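You operate a simulated robot arm through the tools that you are given. There is no shell and no other tool.

You run a simulated robot arm. Do the job below in one go: nothing can be reset, and whatever is moved stays where it is left.

JOB
Heat to 350 degrees until it says HOLDING, then stop and shut the gauge's black knob.
Fine: leave the switch on, the black valve open, the other knobs and the grey slide as they are.

Only the result counts: the job must be done as asked and must still hold three seconds after the hand-in. Knocking over, shifting, dropping, spilling or breaking anything else fails it.

ROBOT AND FRAMES
A 6-joint arm with a two-finger gripper, fixed in place. Base frame: the origin is at the foot of the arm, x ahead of it, y to its left, z up. Readings come in m, degrees, newtons and seconds.
It reaches about 1.298 m from its shoulder. Its first joint turns from -149.0 to 149.0 degrees. Payload 1.57 kg.
Tool frame: the origin (TCP) lies between the finger pads and is the grasp point; the fingertips stand 0.021 m ahead of it; z points along the fingers, y is the line along which they close. The gripper opens to 0.07 m. The gripper's body begins 0.05 m behind the TCP.
Orientation is that of the tool frame in the base frame, as a unit quaternion [x, y, z, w]. With the fingers straight down and closing along the base's y, the tool's x points along the base's -x, its y along +y and its z along -z.

CONTROLS
- The arm moves only by the tool send_rows. Its argument "increments" is a list of rows, each a list of 7 numbers: the closure, from 0 (fully open) to 1 (shut), then the shift along the base's x, y, z in m, then the turn, a rotation vector about the base's x, y, z in degrees. In form: [[grip, x, y, z, ax, ay, az], ...]. A call has 1 to 20 rows; each row is the pose to reach, as a shift and turn from the pose commanded when the call began. A row lasts 0.2 s, in which the tool goes at most 0.05 m and 8.6 degrees; a call with a longer step from one row to the next is refused whole, and so is a gripper value outside its range. Where a pose cannot be reached the arm comes as near as it can. A force on the tool above 40 N (or 10 N above the force at the start of the call, whichever is more), or a blocked arm, ends the call early, and 0.2 s more pass. Each finger halts on what it meets, pressing with about 30 N; the grip force reading is that of the motor and also rises with nothing between the fingers. The clock runs only during rows and for 0.2 s after the last one: add rows that repeat a pose to give the fingers time. The reply holds the time, the measured pose of the TCP, the force on the tool along the base axes, the opening and the grip force, in the units named above and with some noise, with the torque about the TCP (base axes, N m) and any sound that the robot's microphone picked up, and new pictures: "pictures" is both (left out), scene, wrist or none.
- Cameras (640 x 400 px; columns grow to the right, rows downward): "scene" is fixed at [0.2192, 0.5093, 1.5622]; the picture's right is [0.04, -1.00, 0.00], its down [-0.80, -0.03, -0.60] and it looks along [0.60, 0.02, -0.80] (base axes); focal length 334 px, centre (320, 200). "wrist" rides on the gripper at [0.079, 0.004, -0.081] in the tool frame; the picture's right is [-0.05, 1.00, 0.00], its down [-0.67, -0.04, -0.74] and it looks along [-0.74, -0.04, 0.67] (tool axes); focal length 256 px, centre (320, 200). There is no depth. A picture from a camera that has moved, and an enlarged one, comes with that camera's place and axes in the base frame and with its lens. The place of the scene camera against the robot may be out by one fixed shift of up to 0.012 m in any direction.
- lift_body(by): slides the trunk up (or, below 0, down) by that many m; the arm rides with it, the base frame stays. It gives what a move gives, with no picture.
- enlarge(camera, box): a new picture of the part [left, top, right, bottom] of that camera's present view, enlarged. It takes no simulated time.
- hand_in(): hands the job in; it is judged then, once.

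Nothing tells you positions but the pictures and the camera data. Unless the task says otherwise, let go and move clear before handing in.

The tools are called by a JSON object that holds its "op" and its "data". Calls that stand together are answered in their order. send_rows: Moves the arm, as the interface text tells. Its arguments: {"type":"object","properties":{"increments":{"type":"array"},"pictures":{"type":"string","enum":["both","scene","wrist","none"]}},"required":["increments"]} The other tools are called the same way: lift_body (by) slides the trunk up or down; enlarge (camera, box) takes an enlarged picture of a part of a camera's view; hand_in () hands the job in.

At the start:

```text
clock: 0.0
ee_pos: [0.6975, 0.159, 1.1995]
tcp_rot: [0.0, 1.0, 0.0, 0.0]
ft_force: [0.1, 0.4, 0.6]
moment: [-0.01, 0.02, 0.03]
width: 0.0698
grasp_force: 0.1
trunk travel left (down, up): [-0.881, 0.089]
```

scene: 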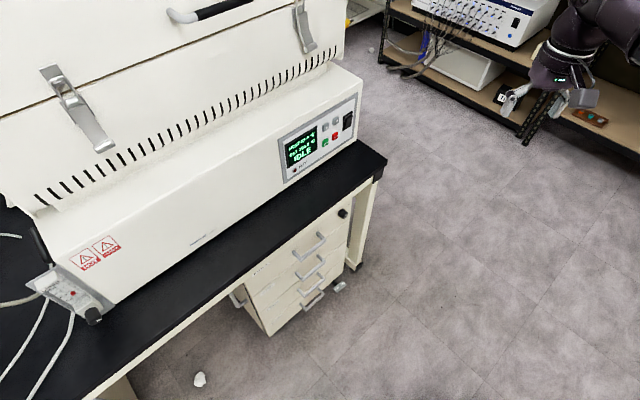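
wrist: 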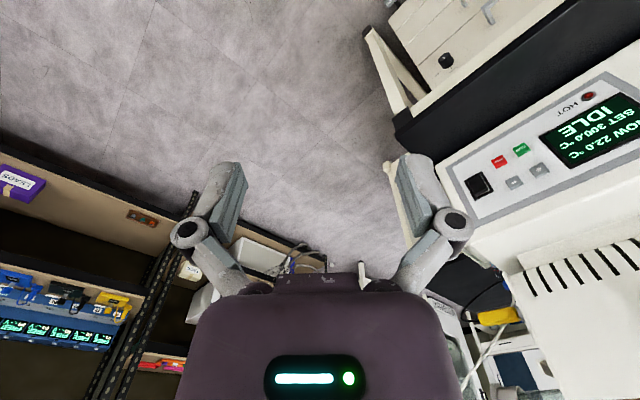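

I see a furnace with a control panel showing IDLE, SET 300, NOW 22, and a tube or gas fitting at its left end. I'll enlarge the views to find the buttons, the gauge and its knobs.

{"op": "enlarge", "data": {"camera": "scene", "box": [270, 90, 370, 190]}}

{"op": "enlarge", "data": {"camera": "scene", "box": [0, 220, 140, 340]}}

{"op": "enlarge", "data": {"camera": "wrist", "box": [440, 60, 640, 240]}}

{"op": "enlarge", "data": {"camera": "wrist", "box": [400, 240, 640, 400]}}

{"op": "enlarge", "data": {"camera": "scene", "box": [340, 0, 640, 160]}}

```text
4.00 times, centred on (320, 140) of scene
camera zoom: at [0.2192, 0.5093, 1.5622], right [0.04, -1.0, 0.0], down [-0.8, -0.03, -0.6], along [0.6, 0.02, -0.8], focal length 1336 px, centre (320, 440)
```

zoom: 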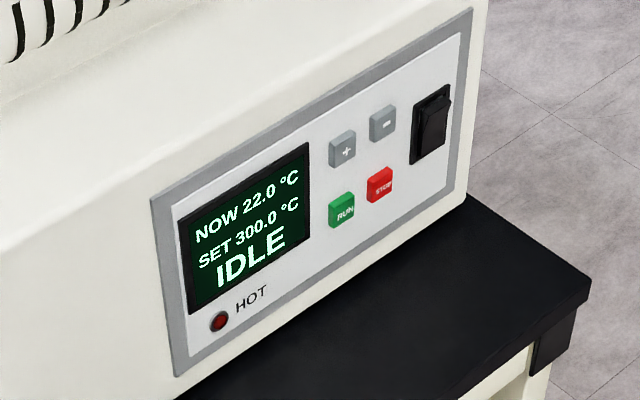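

```text
3.33 times, centred on (70, 280) of scene
camera zoom: at [0.2192, 0.5093, 1.5622], right [0.04, -1.0, 0.0], down [-0.8, -0.03, -0.6], along [0.6, 0.02, -0.8], focal length 1114 px, centre (1153, -67)
```

zoom: 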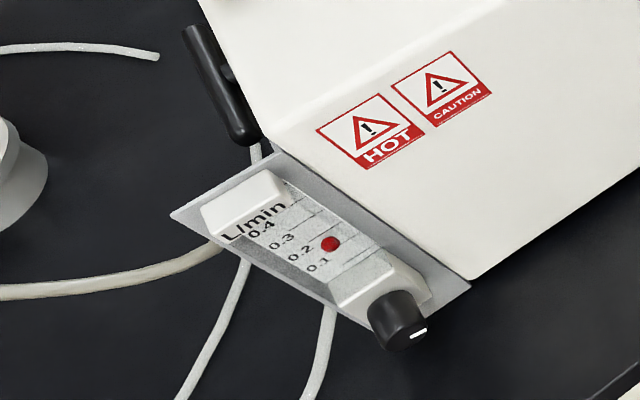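

```text
2.22 times, centred on (540, 150) of wrist
camera zoom: at [0.6196, 0.1627, 1.2808], right [0.05, 1.0, 0.0], down [0.67, -0.04, 0.74], along [0.74, -0.04, -0.67], focal length 569 px, centre (-169, 311)
```

zoom: 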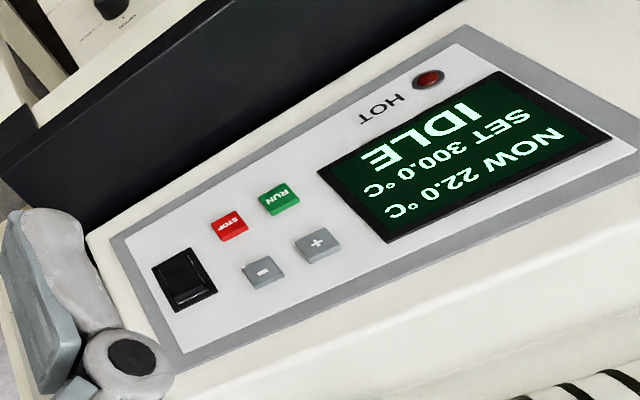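

```text
2.50 times, centred on (520, 320) of wrist
camera zoom: at [0.6196, 0.1627, 1.2808], right [0.05, 1.0, 0.0], down [0.67, -0.04, 0.74], along [0.74, -0.04, -0.67], focal length 640 px, centre (-180, -100)
```

zoom: 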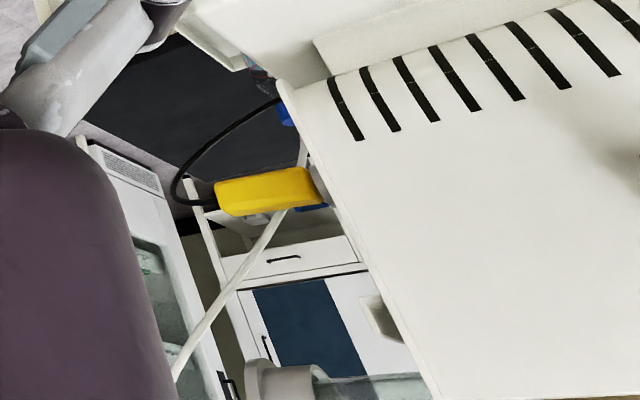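

```text
2.13 times, centred on (490, 80) of scene
camera zoom: at [0.2192, 0.5093, 1.5622], right [0.04, -1.0, 0.0], down [-0.8, -0.03, -0.6], along [0.6, 0.02, -0.8], focal length 713 px, centre (-43, 456)
```

zoom: 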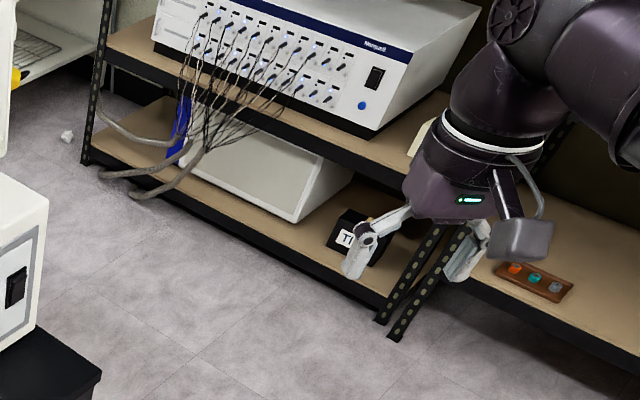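

The panel is vertical, with its outward normal near (-0.69, -0.72, 0). I take RUN to be near (0.927, 0.522, 0.892), and + about 0.057 m above it. The flowmeter with the black knob is at the furnace's left front. First I'll turn the hand towards the panel with the wrist camera on top, in steps.

{"op": "send_rows", "data": {"increments": [[0.2, 0, 0, 0, 5.56, 2.36, -5.56], [0.4, 0, 0, 0, 11.13, 4.72, -11.13], [0.6, 0, 0, 0, 16.69, 7.09, -16.69], [0.8, 0, 0, 0, 22.26, 9.45, -22.26], [1, 0, 0, 0, 27.82, 11.81, -27.82], [1, 0, 0, 0, 33.39, 14.17, -33.39], [1, 0, 0, 0, 38.95, 16.54, -38.95], [1, 0, 0, 0, 44.52, 18.9, -44.52], [1, 0, 0, 0, 50.08, 21.26, -50.08]]}}

```text
clock: 2.0
ee_pos: [0.6969, 0.1586, 1.2728]
tcp_rot: [0.407, 0.798, 0.408, -0.174]
ft_force: [-0.1, -0.2, 0.5]
moment: [0.03, 0.02, 0.02]
width: 0.0
grasp_force: 27.8
out of reach, approached as far as the arm can: row 2, 3, 4, 5, 6, 7, 8, 9
trunk travel left (down, up): [-0.881, 0.089]
camera wrist: at [0.6482, 0.1361, 1.3726], right [0.82, 0.31, 0.48], down [0.33, -0.94, 0.03], along [0.46, 0.14, -0.88], focal length 256 px, centre (320, 200)
```

scene: 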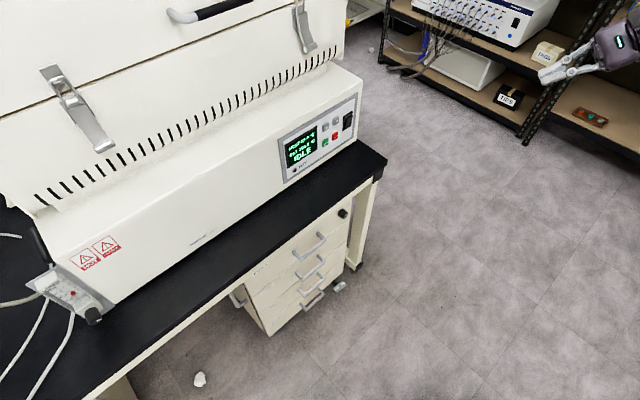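
wrist: 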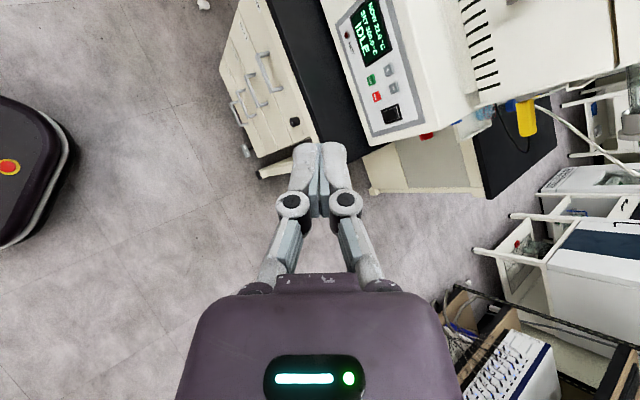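

The turn went well, but the pose was partly out of reach because the trunk is too high. I'll lower the trunk by 0.3 m, which keeps the hand well clear of the bench.

{"op": "lift_body", "data": {"by": -0.25}}

```text
clock: 4.6
ee_pos: [0.6963, 0.1578, 1.023]
tcp_rot: [0.408, 0.799, 0.407, -0.173]
ft_force: [-0.2, -0.2, 0.1]
moment: [0.01, -0.03, -0.01]
width: 0.0
grasp_force: 28.8
trunk travel left (down, up): [-0.631, 0.339]
```

The orientation matches what I commanded. I'll continue the same turn to the horizontal pointing pose.

{"op": "send_rows", "data": {"increments": [[1, 0, 0, 0, 5.56, 2.36, -5.56], [1, 0, 0, 0, 11.13, 4.72, -11.13], [1, 0, 0, 0, 16.69, 7.09, -16.69], [1, 0, 0, 0, 22.26, 9.45, -22.26], [1, 0, 0, 0, 27.82, 11.81, -27.82], [1, 0, 0, 0, 33.39, 14.17, -33.39], [1, 0, 0, 0, 38.95, 16.54, -38.95], [1, 0, 0, 0, 44.52, 18.9, -44.52], [1, 0, 0, 0, 50.08, 21.26, -50.08]]}}

```text
clock: 6.6
ee_pos: [0.6968, 0.1599, 1.1357]
tcp_rot: [0.651, 0.275, 0.651, -0.275]
ft_force: [-0.6, -0.1, 0.1]
moment: [0.01, 0.03, 0.0]
width: 0.0002
grasp_force: 28.7
out of reach, approached as far as the arm can: row 1, 2, 3, 4, 5, 6, 7, 8, 9
trunk travel left (down, up): [-0.631, 0.339]
camera wrist: at [0.6443, 0.0987, 1.2151], right [0.72, -0.69, -0.05], down [-0.54, -0.51, -0.67], along [0.43, 0.51, -0.74], focal length 256 px, centre (320, 200)
```

scene: 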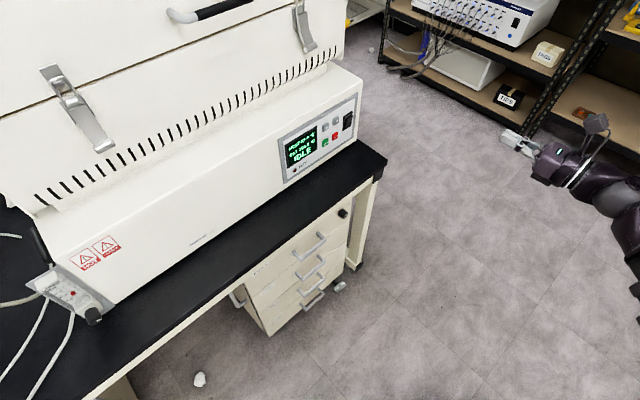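
wrist: 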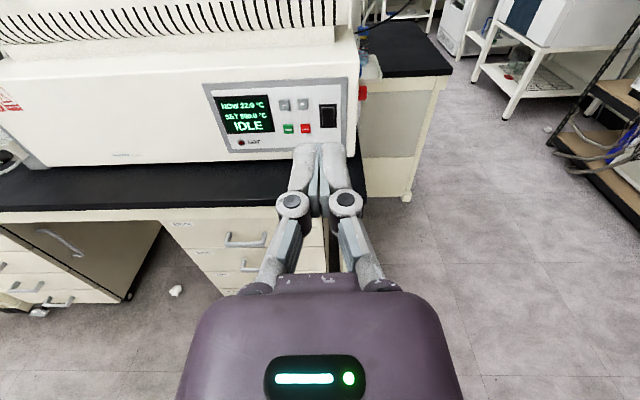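

The hand now points straight at the panel with the camera above it. I'll lower the trunk a bit more so that button height is in reach.

{"op": "lift_body", "data": {"by": -0.25}}

{"op": "enlarge", "data": {"camera": "wrist", "box": [200, 60, 380, 180]}}

```text
clock: 9.2
ee_pos: [0.6973, 0.1598, 0.8858]
tcp_rot: [0.651, 0.278, 0.65, -0.277]
ft_force: [0.1, 0.7, -0.5]
moment: [-0.01, 0.01, 0.01]
width: 0.0002
grasp_force: 28.6
trunk travel left (down, up): [-0.381, 0.589]
```

```text
3.33 times, centred on (290, 120) of wrist
camera zoom: at [0.6444, 0.0989, 0.965], right [0.72, -0.69, -0.05], down [-0.54, -0.51, -0.67], along [0.43, 0.51, -0.74], focal length 853 px, centre (420, 467)
```

zoom: 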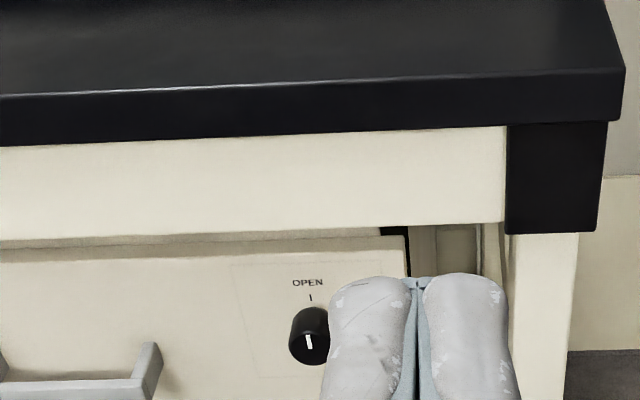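

A second black knob, marked OPEN, sits on the drawer unit. That is the black valve to leave alone. I'll move up and then towards the panel, checking how the commanded pose tracks.

{"op": "send_rows", "data": {"increments": [[1, 0, 0, 0.03, 0, 0, 0], [1, 0, 0, 0.06, 0, 0, 0]], "pictures": "none"}}

```text
clock: 9.8
ee_pos: [0.6961, 0.1603, 0.8851]
tcp_rot: [0.651, 0.277, 0.651, -0.276]
ft_force: [-0.6, -0.3, -0.4]
moment: [-0.01, 0.0, 0.03]
width: 0.0003
grasp_force: 28.6
out of reach, approached as far as the arm can: row 1, 2
trunk travel left (down, up): [-0.381, 0.589]
```

The commanded z sits below the reachable limit, so I'll command z up to about 0.95 and then move out to the standoff in front of "+".

{"op": "send_rows", "data": {"increments": [[1, 0, 0, 0.04, 0, 0, 0], [1, 0, 0, 0.08, 0, 0, 0], [1, 0, 0, 0.12, 0, 0, 0], [1, 0.019, 0.037, 0.12, 0, 0, 0], [1, 0.038, 0.075, 0.12, 0, 0, 0], [1, 0.057, 0.112, 0.12, 0, 0, 0], [1, 0.076, 0.149, 0.12, 0, 0, 0], [1, 0.095, 0.186, 0.12, 0, 0, 0], [1, 0.114, 0.223, 0.12, 0, 0, 0], [1, 0.134, 0.261, 0.12, 0, 0, 0]]}}

```text
clock: 12.0
ee_pos: [0.8238, 0.4163, 0.8855]
tcp_rot: [0.65, 0.277, 0.651, -0.277]
ft_force: [-0.4, 0.2, 0.2]
moment: [-0.03, 0.03, 0.04]
width: 0.0
grasp_force: 29.2
out of reach, approached as far as the arm can: row 1, 2, 3, 4, 5, 6, 7, 8, 9, 10
trunk travel left (down, up): [-0.381, 0.589]
camera wrist: at [0.7715, 0.3558, 0.9651], right [0.72, -0.69, -0.05], down [-0.54, -0.51, -0.67], along [0.43, 0.51, -0.74], focal length 256 px, centre (320, 200)
```

scene: 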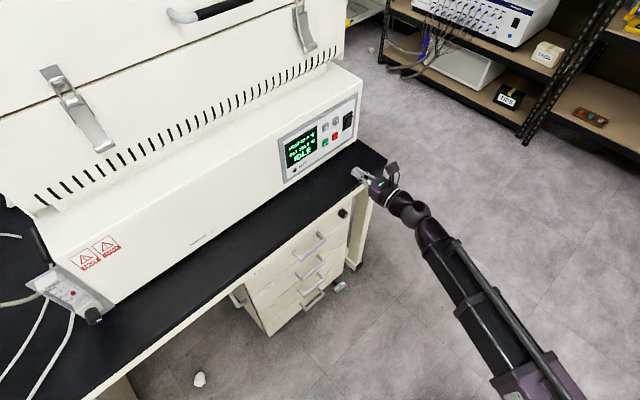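
wrist: 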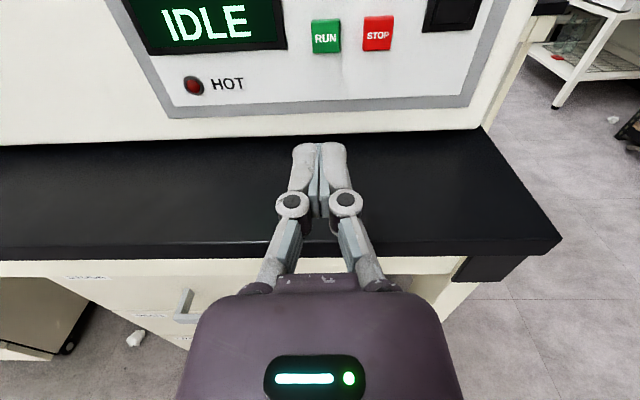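

z is stuck at a limit that rides with the trunk. I'll test whether it is an upper or a lower limit with a small upward command, then raise the trunk if needed.

{"op": "send_rows", "data": {"increments": [[1, 0, 0, 0.045, 0, 0, 0], [1, 0, 0, 0.09, 0, 0, 0]], "pictures": "none"}}

```text
clock: 12.6
ee_pos: [0.8228, 0.4169, 0.886]
tcp_rot: [0.65, 0.277, 0.65, -0.277]
ft_force: [0.8, 0.2, 0.8]
moment: [0.0, 0.03, 0.0]
width: 0.0
grasp_force: 29.0
out of reach, approached as far as the arm can: row 1, 2
trunk travel left (down, up): [-0.381, 0.589]
```

Still stuck. I'll raise the trunk by 0.065 m, which is safe because it only moves up, then probe with a null command and a small move.

{"op": "lift_body", "data": {"by": 0.065}}

{"op": "send_rows", "data": {"increments": [[1, 0, 0, 0, 0, 0, 0], [1, 0, 0, 0, 0, 0, 0]]}}

```text
clock: 13.6
ee_pos: [0.8224, 0.4172, 0.9521]
tcp_rot: [0.651, 0.278, 0.65, -0.276]
ft_force: [-0.6, -0.5, -0.2]
moment: [0.0, 0.04, -0.04]
width: 0.0
grasp_force: 28.8
trunk travel left (down, up): [-0.446, 0.524]
```

```text
clock: 14.2
ee_pos: [0.8218, 0.417, 0.9505]
tcp_rot: [0.651, 0.278, 0.65, -0.277]
ft_force: [-1.4, -0.3, 0.0]
moment: [0.01, 0.01, 0.0]
width: 0.0001
grasp_force: 28.7
trunk travel left (down, up): [-0.446, 0.524]
camera wrist: at [0.7713, 0.3554, 1.03], right [0.72, -0.69, -0.05], down [-0.54, -0.51, -0.67], along [0.43, 0.51, -0.74], focal length 256 px, centre (320, 200)
```

scene: 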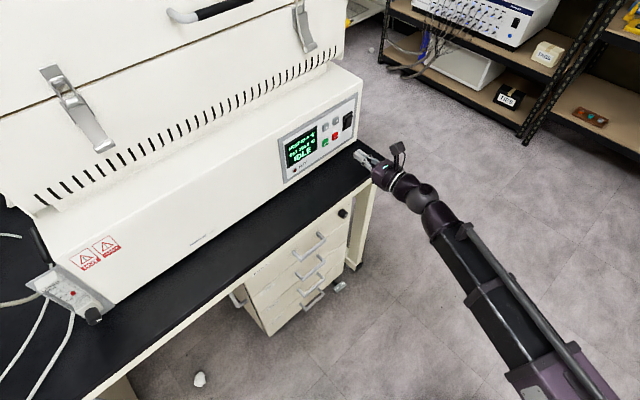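
wrist: 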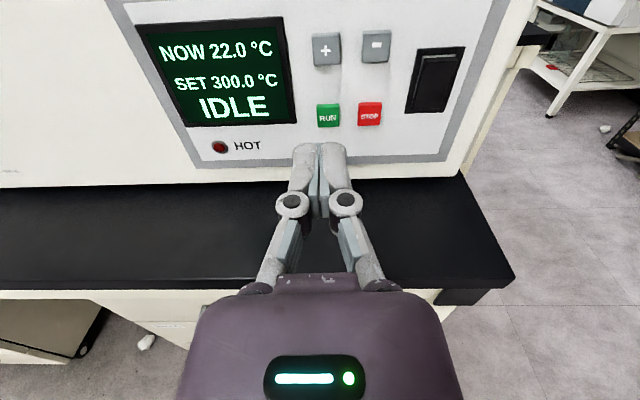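

The null move is reachable, so the lift resets the command to the current pose. I'll try a small upward move.

{"op": "send_rows", "data": {"increments": [[1, 0, 0, 0.02, 0, 0, 0], [1, 0, 0, 0.02, 0, 0, 0]], "pictures": "none"}}

{"op": "enlarge", "data": {"camera": "wrist", "box": [280, 10, 400, 140]}}

```text
clock: 14.8
ee_pos: [0.8233, 0.4173, 0.9497]
tcp_rot: [0.65, 0.277, 0.65, -0.277]
ft_force: [0.3, -0.2, -0.8]
moment: [0.0, 0.01, 0.0]
width: 0.0
grasp_force: 28.6
out of reach, approached as far as the arm can: row 1, 2
trunk travel left (down, up): [-0.446, 0.524]
```

```text
3.08 times, centred on (340, 75) of wrist
camera zoom: at [0.7713, 0.3554, 1.03], right [0.72, -0.69, -0.05], down [-0.54, -0.51, -0.67], along [0.43, 0.51, -0.74], focal length 788 px, centre (258, 585)
```

zoom: 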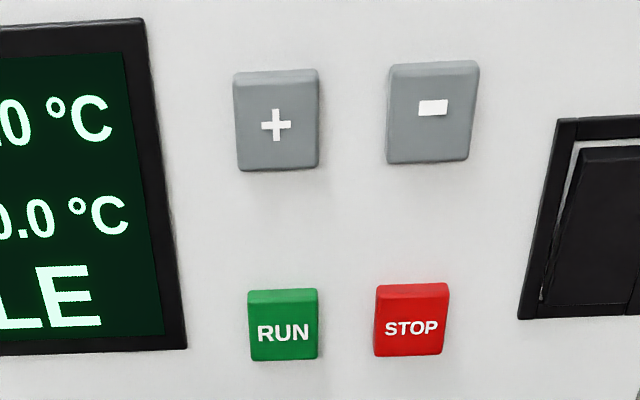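

{"op": "send_rows", "data": {"increments": [[1, 0, 0, -0.02, 0, 0, 0], [1, 0, 0, -0.02, 0, 0, 0]], "pictures": "none"}}

{"op": "send_rows", "data": {"increments": [[1, 0, 0, -0.02, 0, 0, 0], [1, 0, 0, -0.02, 0, 0, 0]], "pictures": "none"}}

```text
clock: 15.4
ee_pos: [0.8239, 0.4158, 0.9502]
tcp_rot: [0.651, 0.278, 0.65, -0.276]
ft_force: [0.3, 0.0, -0.5]
moment: [-0.02, -0.05, -0.03]
width: 0.0003
grasp_force: 28.7
out of reach, approached as far as the arm can: row 1, 2
trunk travel left (down, up): [-0.446, 0.524]
```

```text
clock: 16.0
ee_pos: [0.8232, 0.4161, 0.9503]
tcp_rot: [0.651, 0.276, 0.651, -0.276]
ft_force: [-0.2, 0.5, 0.2]
moment: [0.03, 0.02, -0.01]
width: 0.0
grasp_force: 29.1
out of reach, approached as far as the arm can: row 1, 2
trunk travel left (down, up): [-0.446, 0.524]
```

So the arm is SCARA-like: at a fixed orientation the hand's height is set only by the trunk. The hand is nearly in line with "+", so I'll nudge the trunk 3 mm to reset the command and go 8 cm closer along the pointing direction.

{"op": "lift_body", "data": {"by": 0.003}}

{"op": "send_rows", "data": {"increments": [[1, 0.015, 0.0137, 0, 0, 0, 0], [1, 0.03, 0.027, 0, 0, 0, 0], [1, 0.044, 0.041, 0, 0, 0, 0], [1, 0.0585, 0.0548, 0, 0, 0, 0], [1, 0.0585, 0.0548, 0, 0, 0, 0]]}}

```text
clock: 16.5
ee_pos: [0.8236, 0.4157, 0.9529]
tcp_rot: [0.651, 0.277, 0.65, -0.276]
ft_force: [0.3, -0.1, -0.5]
moment: [0.03, 0.02, -0.03]
width: 0.0002
grasp_force: 28.5
trunk travel left (down, up): [-0.449, 0.521]
```

```text
clock: 17.7
ee_pos: [0.8815, 0.4721, 0.9536]
tcp_rot: [0.651, 0.277, 0.65, -0.277]
ft_force: [-0.2, 0.9, -0.5]
moment: [-0.05, 0.02, -0.01]
width: 0.0001
grasp_force: 29.0
trunk travel left (down, up): [-0.449, 0.521]
camera wrist: at [0.8306, 0.4101, 1.0329], right [0.72, -0.69, -0.05], down [-0.54, -0.51, -0.67], along [0.43, 0.51, -0.74], focal length 256 px, centre (320, 200)
```

scene: 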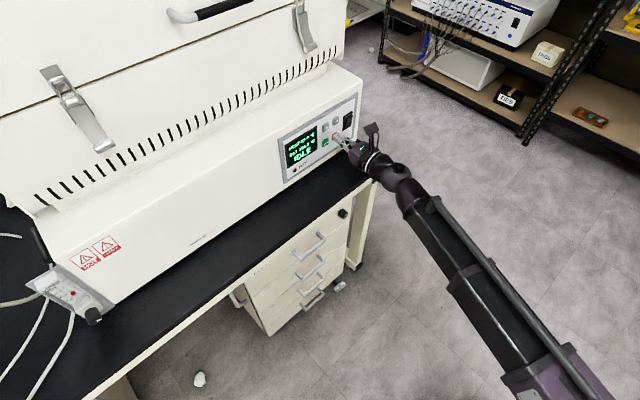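
wrist: 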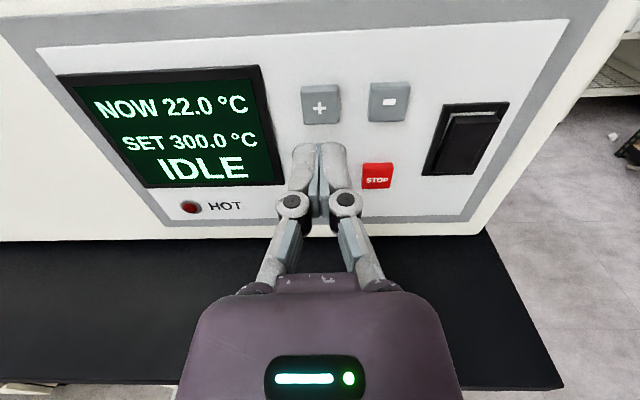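

From two wrist views, "+" sits about 0.0375 m ahead of the fingertips at z≈0.960. I'll raise the trunk 6 mm, then approach and press gently.

{"op": "lift_body", "data": {"by": 0.006}}

{"op": "send_rows", "data": {"increments": [[1, 0.0104, 0.0108, 0, 0, 0, 0], [1, 0.0208, 0.0216, 0, 0, 0, 0], [1, 0.0208, 0.0216, 0, 0, 0, 0]]}}

```text
clock: 18.3
ee_pos: [0.8831, 0.4709, 0.9593]
tcp_rot: [0.651, 0.277, 0.65, -0.276]
ft_force: [-0.4, -0.2, -0.9]
moment: [-0.01, -0.01, 0.04]
width: 0.0001
grasp_force: 29.1
trunk travel left (down, up): [-0.455, 0.515]
```

```text
clock: 19.1
ee_pos: [0.9023, 0.4934, 0.9592]
tcp_rot: [0.651, 0.277, 0.65, -0.276]
ft_force: [0.0, 0.0, -0.8]
moment: [-0.04, 0.03, 0.02]
width: 0.0001
grasp_force: 28.7
trunk travel left (down, up): [-0.455, 0.515]
camera wrist: at [0.851, 0.4321, 1.0389], right [0.72, -0.69, -0.05], down [-0.54, -0.51, -0.66], along [0.43, 0.51, -0.74], focal length 256 px, centre (320, 200)
```

scene: 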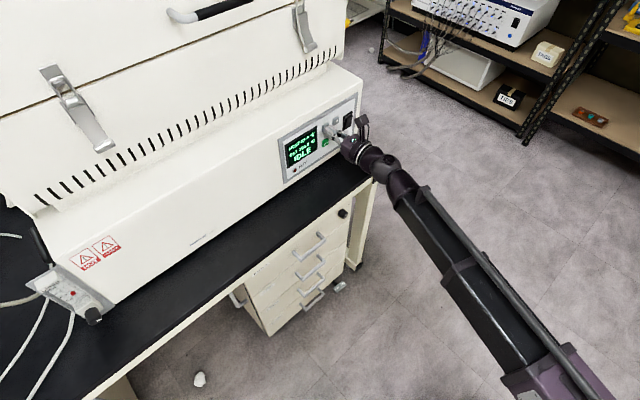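
wrist: 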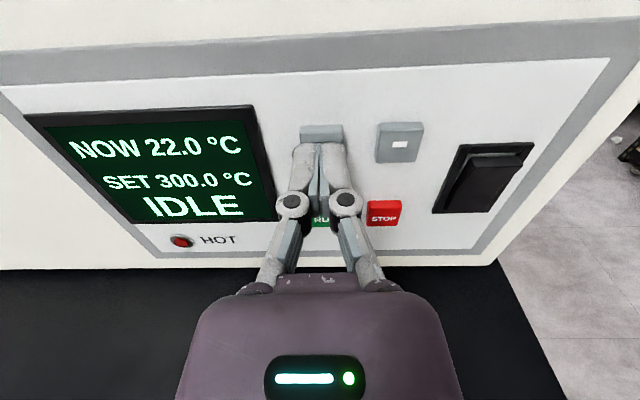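

The fingertips are about 8 mm from "+". I'll press forward in small steps.

{"op": "send_rows", "data": {"increments": [[1, 0.0028, 0.0029, 0, 0, 0, 0], [1, 0.0049, 0.005, 0, 0, 0, 0], [1, 0.0063, 0.0065, 0, 0, 0, 0]]}}

```text
clock: 19.9
ee_pos: [0.9089, 0.4989, 0.9594]
tcp_rot: [0.651, 0.277, 0.651, -0.277]
ft_force: [-9.3, -6.2, -3.2]
moment: [-0.06, 0.01, 0.05]
width: 0.0062
grasp_force: 28.6
trunk travel left (down, up): [-0.455, 0.515]
heard: click
camera wrist: at [0.8569, 0.4375, 1.0393], right [0.72, -0.69, -0.05], down [-0.54, -0.51, -0.67], along [0.43, 0.51, -0.74], focal length 256 px, centre (320, 200)
```

scene: 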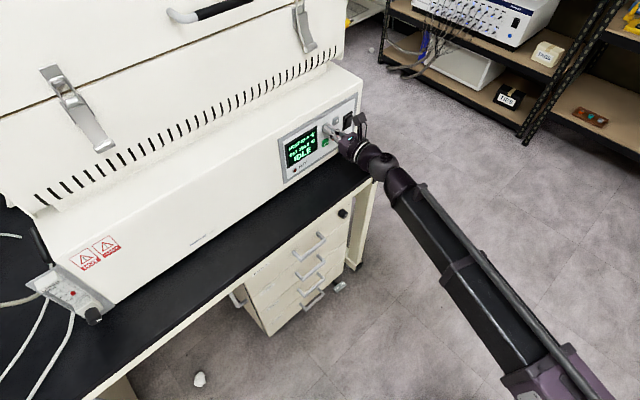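
wrist: 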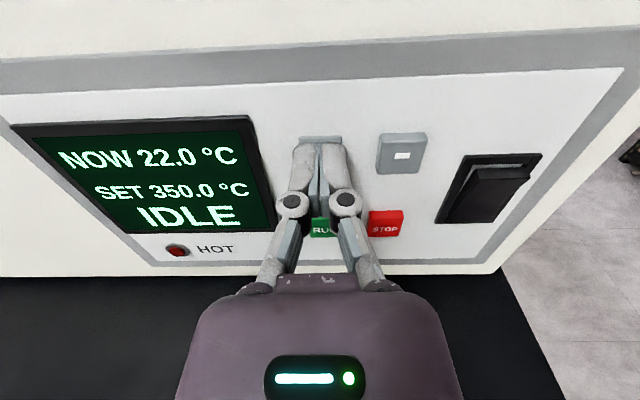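

A click, and SET now reads 350. I'll back off straight away.

{"op": "send_rows", "data": {"increments": [[1, -0.0139, -0.0144, 0, 0, 0, 0], [1, -0.0278, -0.0288, 0, 0, 0, 0], [1, -0.0278, -0.0288, 0, 0, 0, 0]], "pictures": "wrist"}}

```text
clock: 20.7
ee_pos: [0.8801, 0.4714, 0.9586]
tcp_rot: [0.651, 0.277, 0.65, -0.276]
ft_force: [0.9, -0.1, 0.5]
moment: [-0.03, 0.0, 0.0]
width: 0.0
grasp_force: 28.8
trunk travel left (down, up): [-0.455, 0.515]
camera wrist: at [0.8287, 0.4092, 1.0389], right [0.72, -0.69, -0.05], down [-0.54, -0.51, -0.66], along [0.43, 0.51, -0.75], focal length 256 px, centre (320, 200)
```

wrist: 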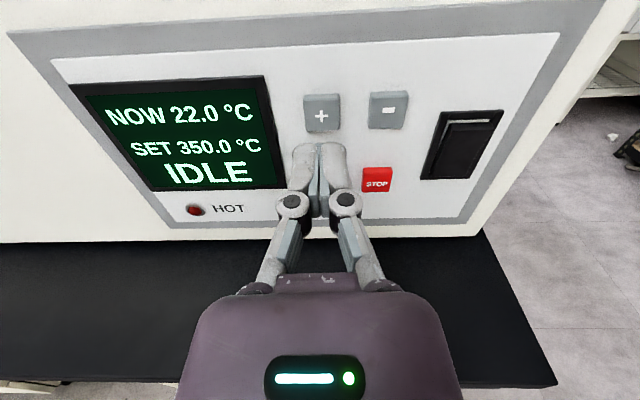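

SET holds at 350.0, and RUN is about 57 mm directly below "+". I'll lower the trunk by that and look.

{"op": "lift_body", "data": {"by": -0.057}}

{"op": "send_rows", "data": {"increments": [[1, 0.007, 0.0072, 0, 0, 0, 0], [1, 0.0139, 0.0144, 0, 0, 0, 0], [1, 0.0139, 0.0144, 0, 0, 0, 0]]}}

```text
clock: 21.6
ee_pos: [0.8808, 0.4709, 0.9013]
tcp_rot: [0.651, 0.278, 0.65, -0.277]
ft_force: [0.4, 0.7, 0.1]
moment: [0.01, -0.02, 0.0]
width: 0.0
grasp_force: 27.8
trunk travel left (down, up): [-0.398, 0.572]
```

```text
clock: 22.4
ee_pos: [0.8944, 0.4846, 0.9015]
tcp_rot: [0.651, 0.277, 0.65, -0.277]
ft_force: [0.3, -1.4, -0.5]
moment: [0.01, -0.02, 0.03]
width: 0.0001
grasp_force: 28.6
trunk travel left (down, up): [-0.398, 0.572]
camera wrist: at [0.8422, 0.4232, 0.9818], right [0.72, -0.69, -0.05], down [-0.54, -0.51, -0.66], along [0.43, 0.51, -0.75], focal length 256 px, centre (320, 200)
```

scene: 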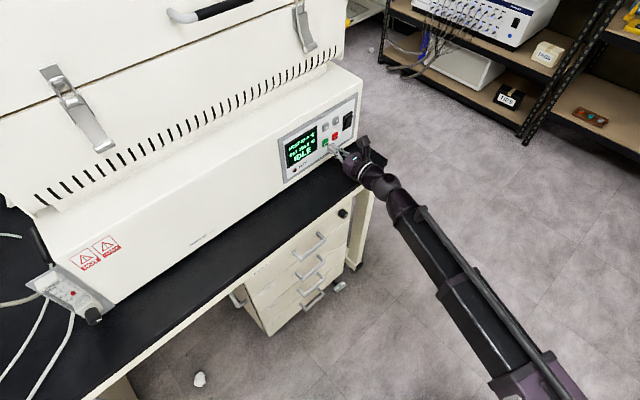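
wrist: 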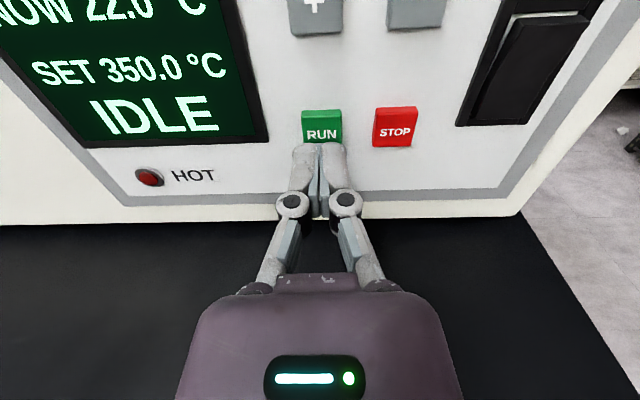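

RUN is dead ahead at the right height, about 18 mm away. I'll press it.

{"op": "send_rows", "data": {"increments": [[1, 0.0056, 0.0058, 0, 0, 0, 0], [1, 0.0097, 0.0101, 0, 0, 0, 0], [1, 0.0125, 0.0129, 0, 0, 0, 0], [1, 0.0142, 0.0147, 0, 0, 0, 0]], "pictures": "wrist"}}

```text
clock: 23.4
ee_pos: [0.9074, 0.4999, 0.9028]
tcp_rot: [0.651, 0.277, 0.65, -0.277]
ft_force: [-7.1, -5.8, -3.0]
moment: [0.0, 0.02, -0.02]
width: 0.0062
grasp_force: 28.7
trunk travel left (down, up): [-0.398, 0.572]
heard: click
camera wrist: at [0.8555, 0.4379, 0.9821], right [0.72, -0.69, -0.05], down [-0.54, -0.51, -0.67], along [0.43, 0.51, -0.74], focal length 256 px, centre (320, 200)
```

wrist: 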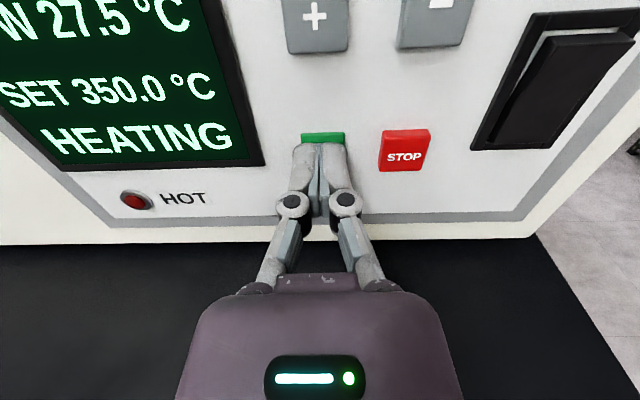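

HEATING has started and NOW is climbing fast. I'll back off and shift about 39 mm to the right, ready in front of STOP.

{"op": "send_rows", "data": {"increments": [[1, -0.009, -0.0093, 0, 0, 0, 0], [1, -0.0174, -0.018, 0, 0, 0, 0], [1, -0.0034, -0.0315, 0, 0, 0, 0], [1, 0.0107, -0.0451, 0, 0, 0, 0], [1, 0.0107, -0.0451, 0, 0, 0, 0]]}}

```text
clock: 24.6
ee_pos: [0.9187, 0.4547, 0.9021]
tcp_rot: [0.652, 0.276, 0.65, -0.276]
ft_force: [1.3, 0.9, 0.3]
moment: [-0.02, 0.0, -0.02]
width: 0.0
grasp_force: 28.3
trunk travel left (down, up): [-0.398, 0.572]
camera wrist: at [0.8664, 0.393, 0.9817], right [0.72, -0.69, -0.05], down [-0.54, -0.51, -0.66], along [0.43, 0.51, -0.75], focal length 256 px, centre (320, 200)
```

scene: 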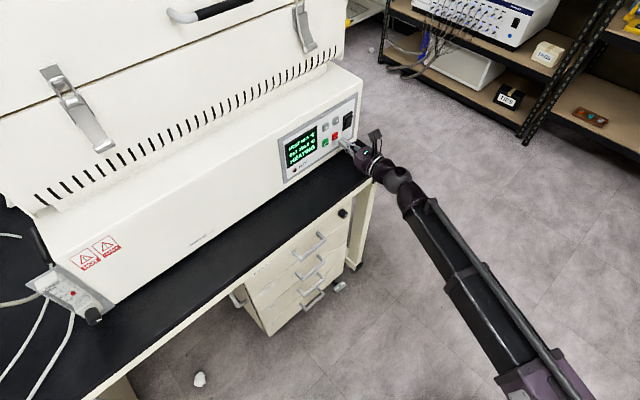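
wrist: 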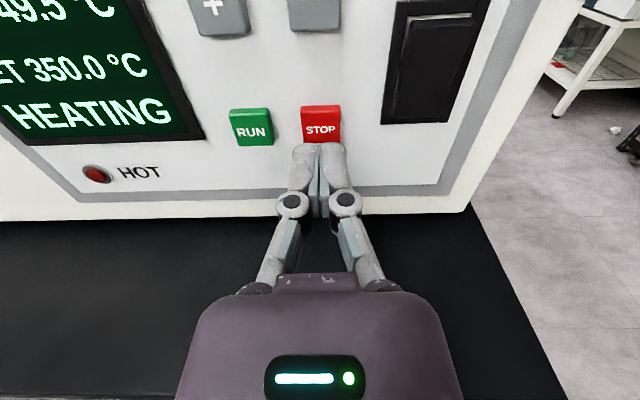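

I'm lined up with STOP and NOW is rising about 20 degrees per second, so I'll wait for HOLDING.

{"op": "send_rows", "data": {"increments": [[1, 0, 0, 0, 0, 0, 0], [1, 0, 0, 0, 0, 0, 0], [1, 0, 0, 0, 0, 0, 0], [1, 0, 0, 0, 0, 0, 0], [1, 0, 0, 0, 0, 0, 0], [1, 0, 0, 0, 0, 0, 0], [1, 0, 0, 0, 0, 0, 0], [1, 0, 0, 0, 0, 0, 0], [1, 0, 0, 0, 0, 0, 0], [1, 0, 0, 0, 0, 0, 0], [1, 0, 0, 0, 0, 0, 0], [1, 0, 0, 0, 0, 0, 0], [1, 0, 0, 0, 0, 0, 0], [1, 0, 0, 0, 0, 0, 0], [1, 0, 0, 0, 0, 0, 0], [1, 0, 0, 0, 0, 0, 0], [1, 0, 0, 0, 0, 0, 0], [1, 0, 0, 0, 0, 0, 0], [1, 0, 0, 0, 0, 0, 0], [1, 0, 0, 0, 0, 0, 0]], "pictures": "none"}}

{"op": "send_rows", "data": {"increments": [[1, 0, 0, 0, 0, 0, 0], [1, 0, 0, 0, 0, 0, 0], [1, 0, 0, 0, 0, 0, 0], [1, 0, 0, 0, 0, 0, 0], [1, 0, 0, 0, 0, 0, 0], [1, 0, 0, 0, 0, 0, 0], [1, 0, 0, 0, 0, 0, 0], [1, 0, 0, 0, 0, 0, 0], [1, 0, 0, 0, 0, 0, 0], [1, 0, 0, 0, 0, 0, 0], [1, 0, 0, 0, 0, 0, 0], [1, 0, 0, 0, 0, 0, 0], [1, 0, 0, 0, 0, 0, 0], [1, 0, 0, 0, 0, 0, 0], [1, 0, 0, 0, 0, 0, 0], [1, 0, 0, 0, 0, 0, 0], [1, 0, 0, 0, 0, 0, 0], [1, 0, 0, 0, 0, 0, 0], [1, 0, 0, 0, 0, 0, 0], [1, 0, 0, 0, 0, 0, 0]], "pictures": "wrist"}}

{"op": "enlarge", "data": {"camera": "scene", "box": [270, 90, 370, 190]}}

```text
clock: 28.8
ee_pos: [0.9181, 0.4555, 0.9026]
tcp_rot: [0.651, 0.277, 0.65, -0.276]
ft_force: [-0.6, -0.1, 0.1]
moment: [-0.01, -0.04, 0.01]
width: 0.0
grasp_force: 29.0
trunk travel left (down, up): [-0.398, 0.572]
```

```text
clock: 33.0
ee_pos: [0.9192, 0.455, 0.9013]
tcp_rot: [0.651, 0.277, 0.65, -0.276]
ft_force: [0.3, -0.2, 0.1]
moment: [0.0, -0.03, -0.04]
width: 0.0
grasp_force: 28.8
trunk travel left (down, up): [-0.398, 0.572]
camera wrist: at [0.8662, 0.3933, 0.9818], right [0.72, -0.69, -0.05], down [-0.54, -0.51, -0.66], along [0.43, 0.51, -0.75], focal length 256 px, centre (320, 200)
```

wrist: 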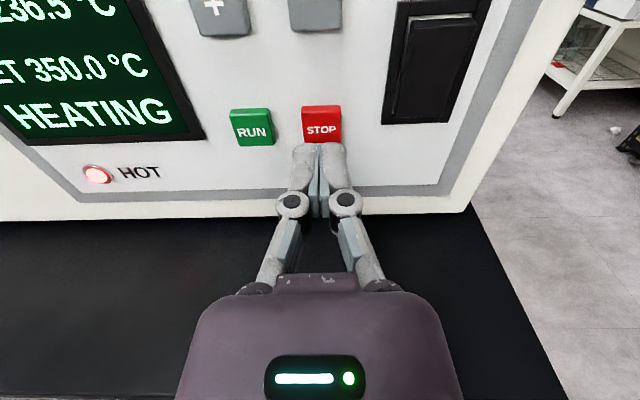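

```text
4.00 times, centred on (320, 140) of scene
camera zoom: at [0.2192, 0.5093, 1.5622], right [0.04, -1.0, 0.0], down [-0.8, -0.03, -0.6], along [0.6, 0.02, -0.8], focal length 1336 px, centre (320, 440)
```

zoom: 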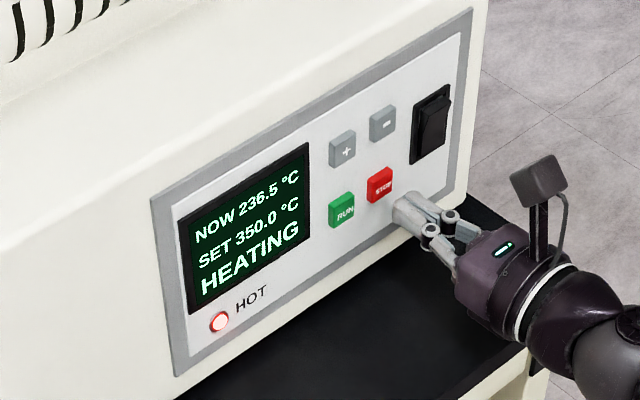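

It reads 236.5 and is still heating at about 22 degrees per second, so I'll wait about 5 s more.

{"op": "send_rows", "data": {"increments": [[1, 0, 0, 0, 0, 0, 0], [1, 0, 0, 0, 0, 0, 0], [1, 0, 0, 0, 0, 0, 0], [1, 0, 0, 0, 0, 0, 0], [1, 0, 0, 0, 0, 0, 0], [1, 0, 0, 0, 0, 0, 0], [1, 0, 0, 0, 0, 0, 0], [1, 0, 0, 0, 0, 0, 0], [1, 0, 0, 0, 0, 0, 0], [1, 0, 0, 0, 0, 0, 0], [1, 0, 0, 0, 0, 0, 0], [1, 0, 0, 0, 0, 0, 0], [1, 0, 0, 0, 0, 0, 0], [1, 0, 0, 0, 0, 0, 0], [1, 0, 0, 0, 0, 0, 0], [1, 0, 0, 0, 0, 0, 0], [1, 0, 0, 0, 0, 0, 0], [1, 0, 0, 0, 0, 0, 0], [1, 0, 0, 0, 0, 0, 0], [1, 0, 0, 0, 0, 0, 0]], "pictures": "none"}}

{"op": "send_rows", "data": {"increments": [[1, 0, 0, 0, 0, 0, 0], [1, 0, 0, 0, 0, 0, 0], [1, 0, 0, 0, 0, 0, 0], [1, 0, 0, 0, 0, 0, 0], [1, 0, 0, 0, 0, 0, 0], [1, 0, 0, 0, 0, 0, 0]], "pictures": "wrist"}}

{"op": "enlarge", "data": {"camera": "scene", "box": [270, 90, 370, 190]}}

```text
clock: 37.2
ee_pos: [0.917, 0.4541, 0.903]
tcp_rot: [0.652, 0.277, 0.65, -0.276]
ft_force: [-0.2, 0.1, 0.8]
moment: [-0.01, -0.03, 0.0]
width: 0.0
grasp_force: 28.6
trunk travel left (down, up): [-0.398, 0.572]
```

```text
clock: 38.6
ee_pos: [0.9177, 0.4542, 0.9022]
tcp_rot: [0.651, 0.278, 0.649, -0.277]
ft_force: [0.5, 0.2, 0.8]
moment: [-0.03, -0.02, 0.05]
width: 0.0
grasp_force: 28.7
trunk travel left (down, up): [-0.398, 0.572]
camera wrist: at [0.8662, 0.3932, 0.9818], right [0.72, -0.69, -0.05], down [-0.54, -0.51, -0.66], along [0.43, 0.51, -0.75], focal length 256 px, centre (320, 200)
```

wrist: 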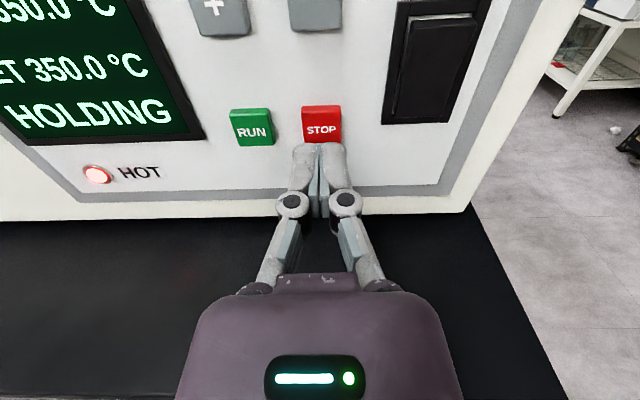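

```text
4.00 times, centred on (320, 140) of scene
camera zoom: at [0.2192, 0.5093, 1.5622], right [0.04, -1.0, 0.0], down [-0.8, -0.03, -0.6], along [0.6, 0.02, -0.8], focal length 1336 px, centre (320, 440)
```

zoom: 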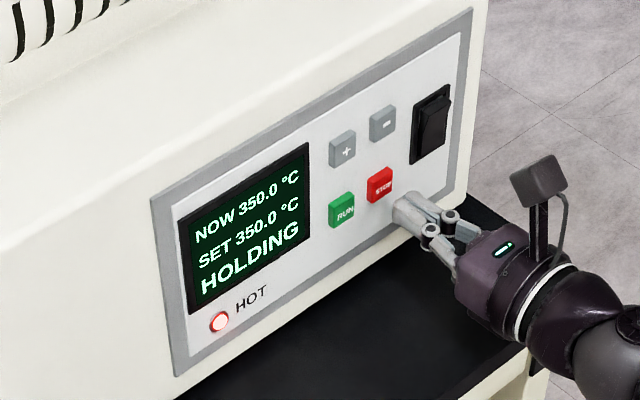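

It says HOLDING at 350.0, so now I'll press STOP.

{"op": "send_rows", "data": {"increments": [[1, 0.007, 0.0072, 0, 0, 0, 0], [1, 0.0125, 0.0129, 0, 0, 0, 0], [1, 0.016, 0.0165, 0, 0, 0, 0], [1, 0.0178, 0.0184, 0, 0, 0, 0]], "pictures": "wrist"}}

```text
clock: 39.6
ee_pos: [0.9357, 0.4712, 0.9027]
tcp_rot: [0.651, 0.277, 0.651, -0.276]
ft_force: [-9.6, -6.9, -4.7]
moment: [-0.1, 0.03, 0.03]
width: 0.0059
grasp_force: 28.2
trunk travel left (down, up): [-0.398, 0.572]
heard: click
camera wrist: at [0.8842, 0.4107, 0.9822], right [0.72, -0.69, -0.05], down [-0.54, -0.51, -0.66], along [0.43, 0.51, -0.75], focal length 256 px, centre (320, 200)
```

wrist: 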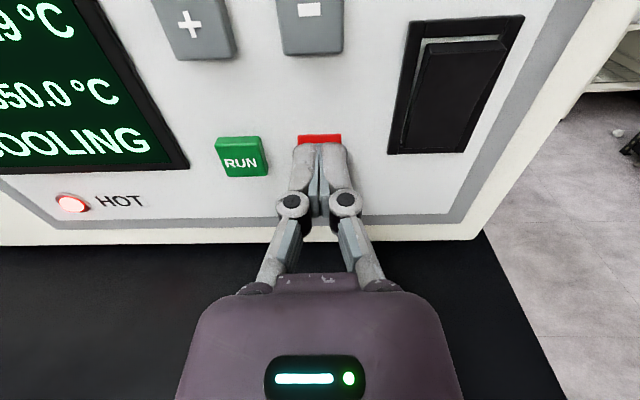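

STOP clicked and it shows COOLING. I'll back away, raise the trunk for clearance, and then travel left along the furnace front to the gauge.

{"op": "send_rows", "data": {"increments": [[1, -0.0139, -0.0144, 0, 0, 0, 0], [1, -0.0417, -0.0432, 0, 0, 0, 0], [1, -0.0695, -0.072, 0, 0, 0, 0], [1, -0.0973, -0.1008, 0, 0, 0, 0], [1, -0.125, -0.129, 0, 0, 0, 0], [1, -0.125, -0.129, 0, 0, 0, 0]], "pictures": "none"}}

{"op": "enlarge", "data": {"camera": "scene", "box": [270, 90, 370, 190]}}

{"op": "lift_body", "data": {"by": 0.1}}

```text
clock: 41.0
ee_pos: [0.8113, 0.3438, 0.9015]
tcp_rot: [0.651, 0.276, 0.65, -0.277]
ft_force: [-1.0, -0.4, 0.3]
moment: [-0.01, 0.01, 0.01]
width: 0.0
grasp_force: 28.4
trunk travel left (down, up): [-0.398, 0.572]
```

```text
4.00 times, centred on (320, 140) of scene
camera zoom: at [0.2192, 0.5093, 1.5622], right [0.04, -1.0, 0.0], down [-0.8, -0.03, -0.6], along [0.6, 0.02, -0.8], focal length 1336 px, centre (320, 440)
```

zoom: 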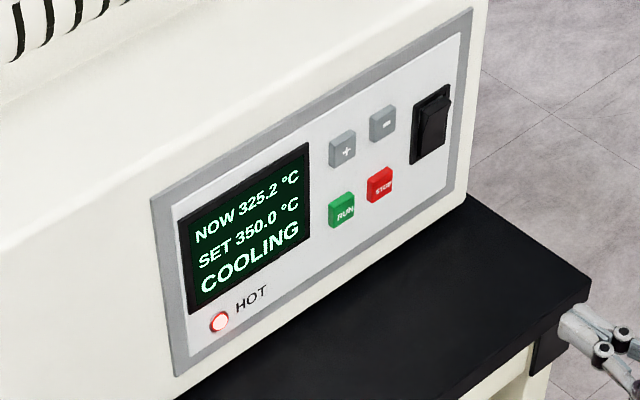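

```text
clock: 42.4
ee_pos: [0.8125, 0.3441, 1.0026]
tcp_rot: [0.65, 0.277, 0.651, -0.277]
ft_force: [-0.3, -0.2, 0.8]
moment: [0.03, 0.0, 0.0]
width: 0.0
grasp_force: 28.2
trunk travel left (down, up): [-0.498, 0.472]
```

Now I'll travel left parallel to the furnace front, opening the gripper on the way.

{"op": "send_rows", "data": {"increments": [[1, -0.0309, 0.0299, 0, 0, 0, 0], [1, -0.0618, 0.0598, 0, 0, 0, 0], [0.5, -0.0927, 0.0897, 0, 0, 0, 0], [0.3, -0.1236, 0.1196, 0, 0, 0, 0], [0.3, -0.1545, 0.1495, 0, 0, 0, 0], [0.3, -0.1854, 0.1794, 0, 0, 0, 0], [0.3, -0.2163, 0.2093, 0, 0, 0, 0], [0.3, -0.2472, 0.2392, 0, 0, 0, 0], [0.3, -0.2781, 0.2691, 0, 0, 0, 0], [0.3, -0.309, 0.299, 0, 0, 0, 0], [0.3, -0.3399, 0.3289, 0, 0, 0, 0], [0.3, -0.3708, 0.3588, 0, 0, 0, 0], [0.3, -0.4017, 0.3887, 0, 0, 0, 0], [0.3, -0.4326, 0.4186, 0, 0, 0, 0], [0.3, -0.4326, 0.4186, 0, 0, 0, 0]]}}

```text
clock: 45.6
ee_pos: [0.3802, 0.7644, 1.002]
tcp_rot: [0.651, 0.276, 0.651, -0.275]
ft_force: [-0.8, 0.2, 1.2]
moment: [0.05, -0.01, 0.01]
width: 0.049
grasp_force: 0.0
trunk travel left (down, up): [-0.498, 0.472]
camera wrist: at [0.3276, 0.7025, 1.0819], right [0.72, -0.69, -0.05], down [-0.54, -0.51, -0.67], along [0.43, 0.51, -0.74], focal length 256 px, centre (320, 200)
```

scene: 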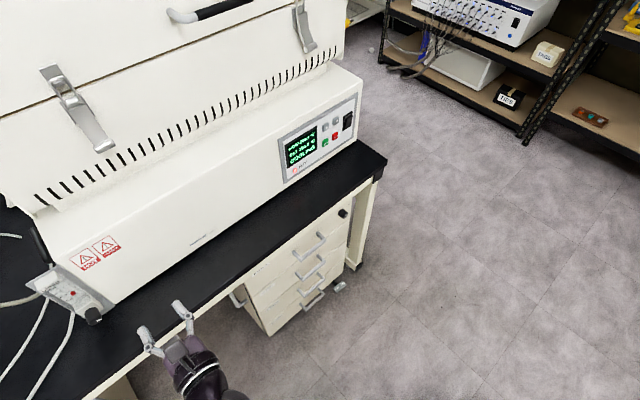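
wrist: 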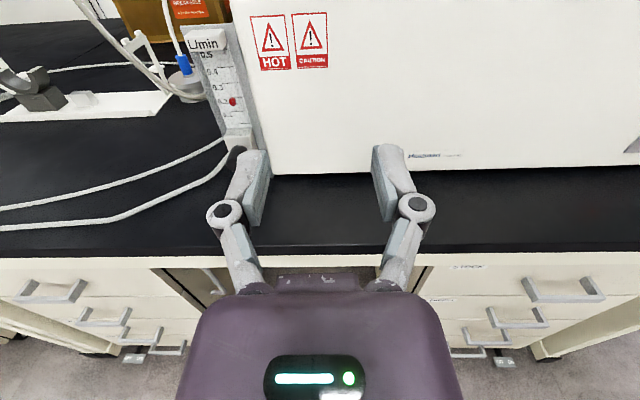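

The gauge is ahead and to the left. I'll shift further left to bring its knob into clear view.

{"op": "send_rows", "data": {"increments": [[0.3, -0.0302, 0.0292, 0, 0, 0, 0], [0.3, -0.0604, 0.0584, 0, 0, 0, 0], [0.3, -0.0791, 0.0764, 0, 0, 0, 0], [0.3, -0.0791, 0.0764, 0, 0, 0, 0]]}}

{"op": "enlarge", "data": {"camera": "wrist", "box": [200, 0, 420, 170]}}

```text
clock: 46.6
ee_pos: [0.299, 0.8391, 1.001]
tcp_rot: [0.651, 0.275, 0.651, -0.275]
ft_force: [0.7, 0.1, 0.2]
moment: [-0.04, -0.01, -0.02]
width: 0.049
grasp_force: 0.0
trunk travel left (down, up): [-0.498, 0.472]
camera wrist: at [0.2476, 0.7777, 1.0819], right [0.72, -0.69, -0.05], down [-0.54, -0.51, -0.67], along [0.43, 0.51, -0.74], focal length 256 px, centre (320, 200)
```

scene: 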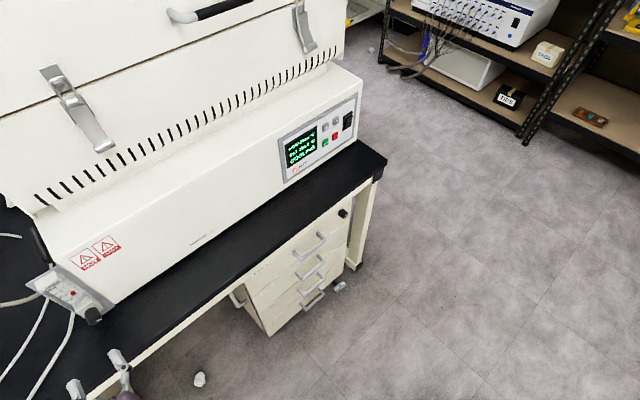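
wrist: 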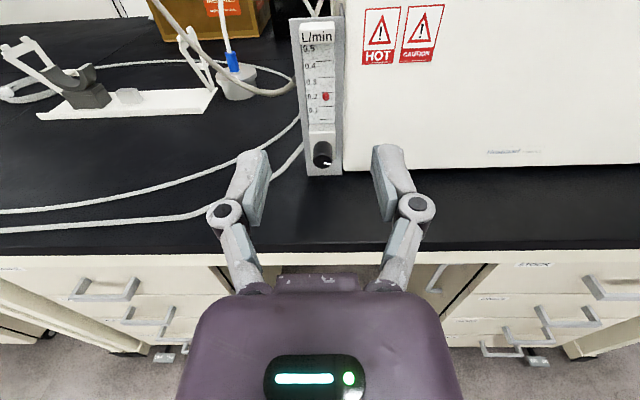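

```text
2.35 times, centred on (310, 85) of wrist
camera zoom: at [0.2476, 0.7777, 1.0819], right [0.72, -0.69, -0.05], down [-0.54, -0.51, -0.67], along [0.43, 0.51, -0.74], focal length 602 px, centre (344, 471)
```

zoom: 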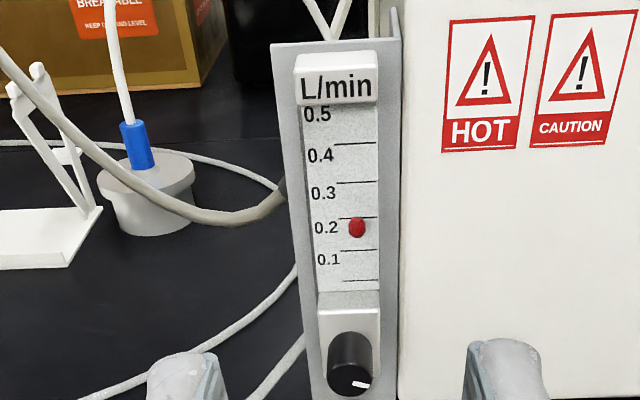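

The flowmeter faces the same way as the panel, with its knob almost straight ahead and lower. I'll lower the trunk 6 cm and triangulate the knob with the wrist camera.

{"op": "lift_body", "data": {"by": -0.06}}

{"op": "enlarge", "data": {"camera": "wrist", "box": [240, 20, 400, 120]}}

```text
clock: 47.6
ee_pos: [0.2997, 0.839, 0.9416]
tcp_rot: [0.652, 0.277, 0.65, -0.276]
ft_force: [0.5, -0.2, -0.1]
moment: [-0.01, 0.01, -0.02]
width: 0.049
grasp_force: 0.0
trunk travel left (down, up): [-0.438, 0.532]
```

```text
4.00 times, centred on (320, 70) of wrist
camera zoom: at [0.2478, 0.7775, 1.022], right [0.72, -0.69, -0.05], down [-0.54, -0.51, -0.67], along [0.43, 0.51, -0.74], focal length 1024 px, centre (320, 720)
```

zoom: 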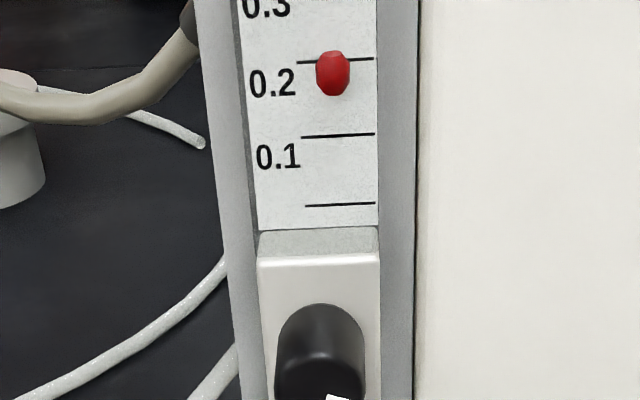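

{"op": "enlarge", "data": {"camera": "wrist", "box": [270, 60, 370, 160]}}

```text
4.00 times, centred on (320, 110) of wrist
camera zoom: at [0.2478, 0.7775, 1.022], right [0.72, -0.69, -0.05], down [-0.54, -0.51, -0.67], along [0.43, 0.51, -0.74], focal length 1024 px, centre (320, 560)
```

zoom: 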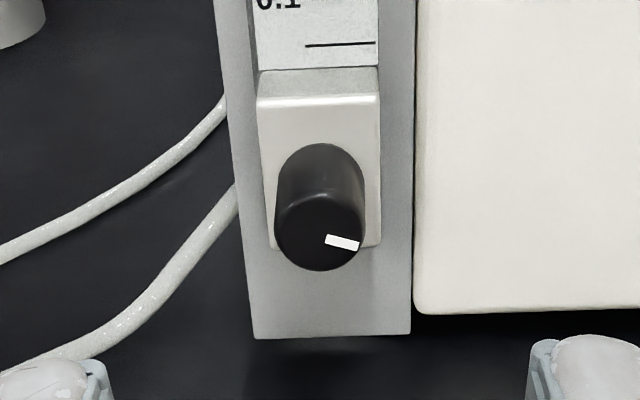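

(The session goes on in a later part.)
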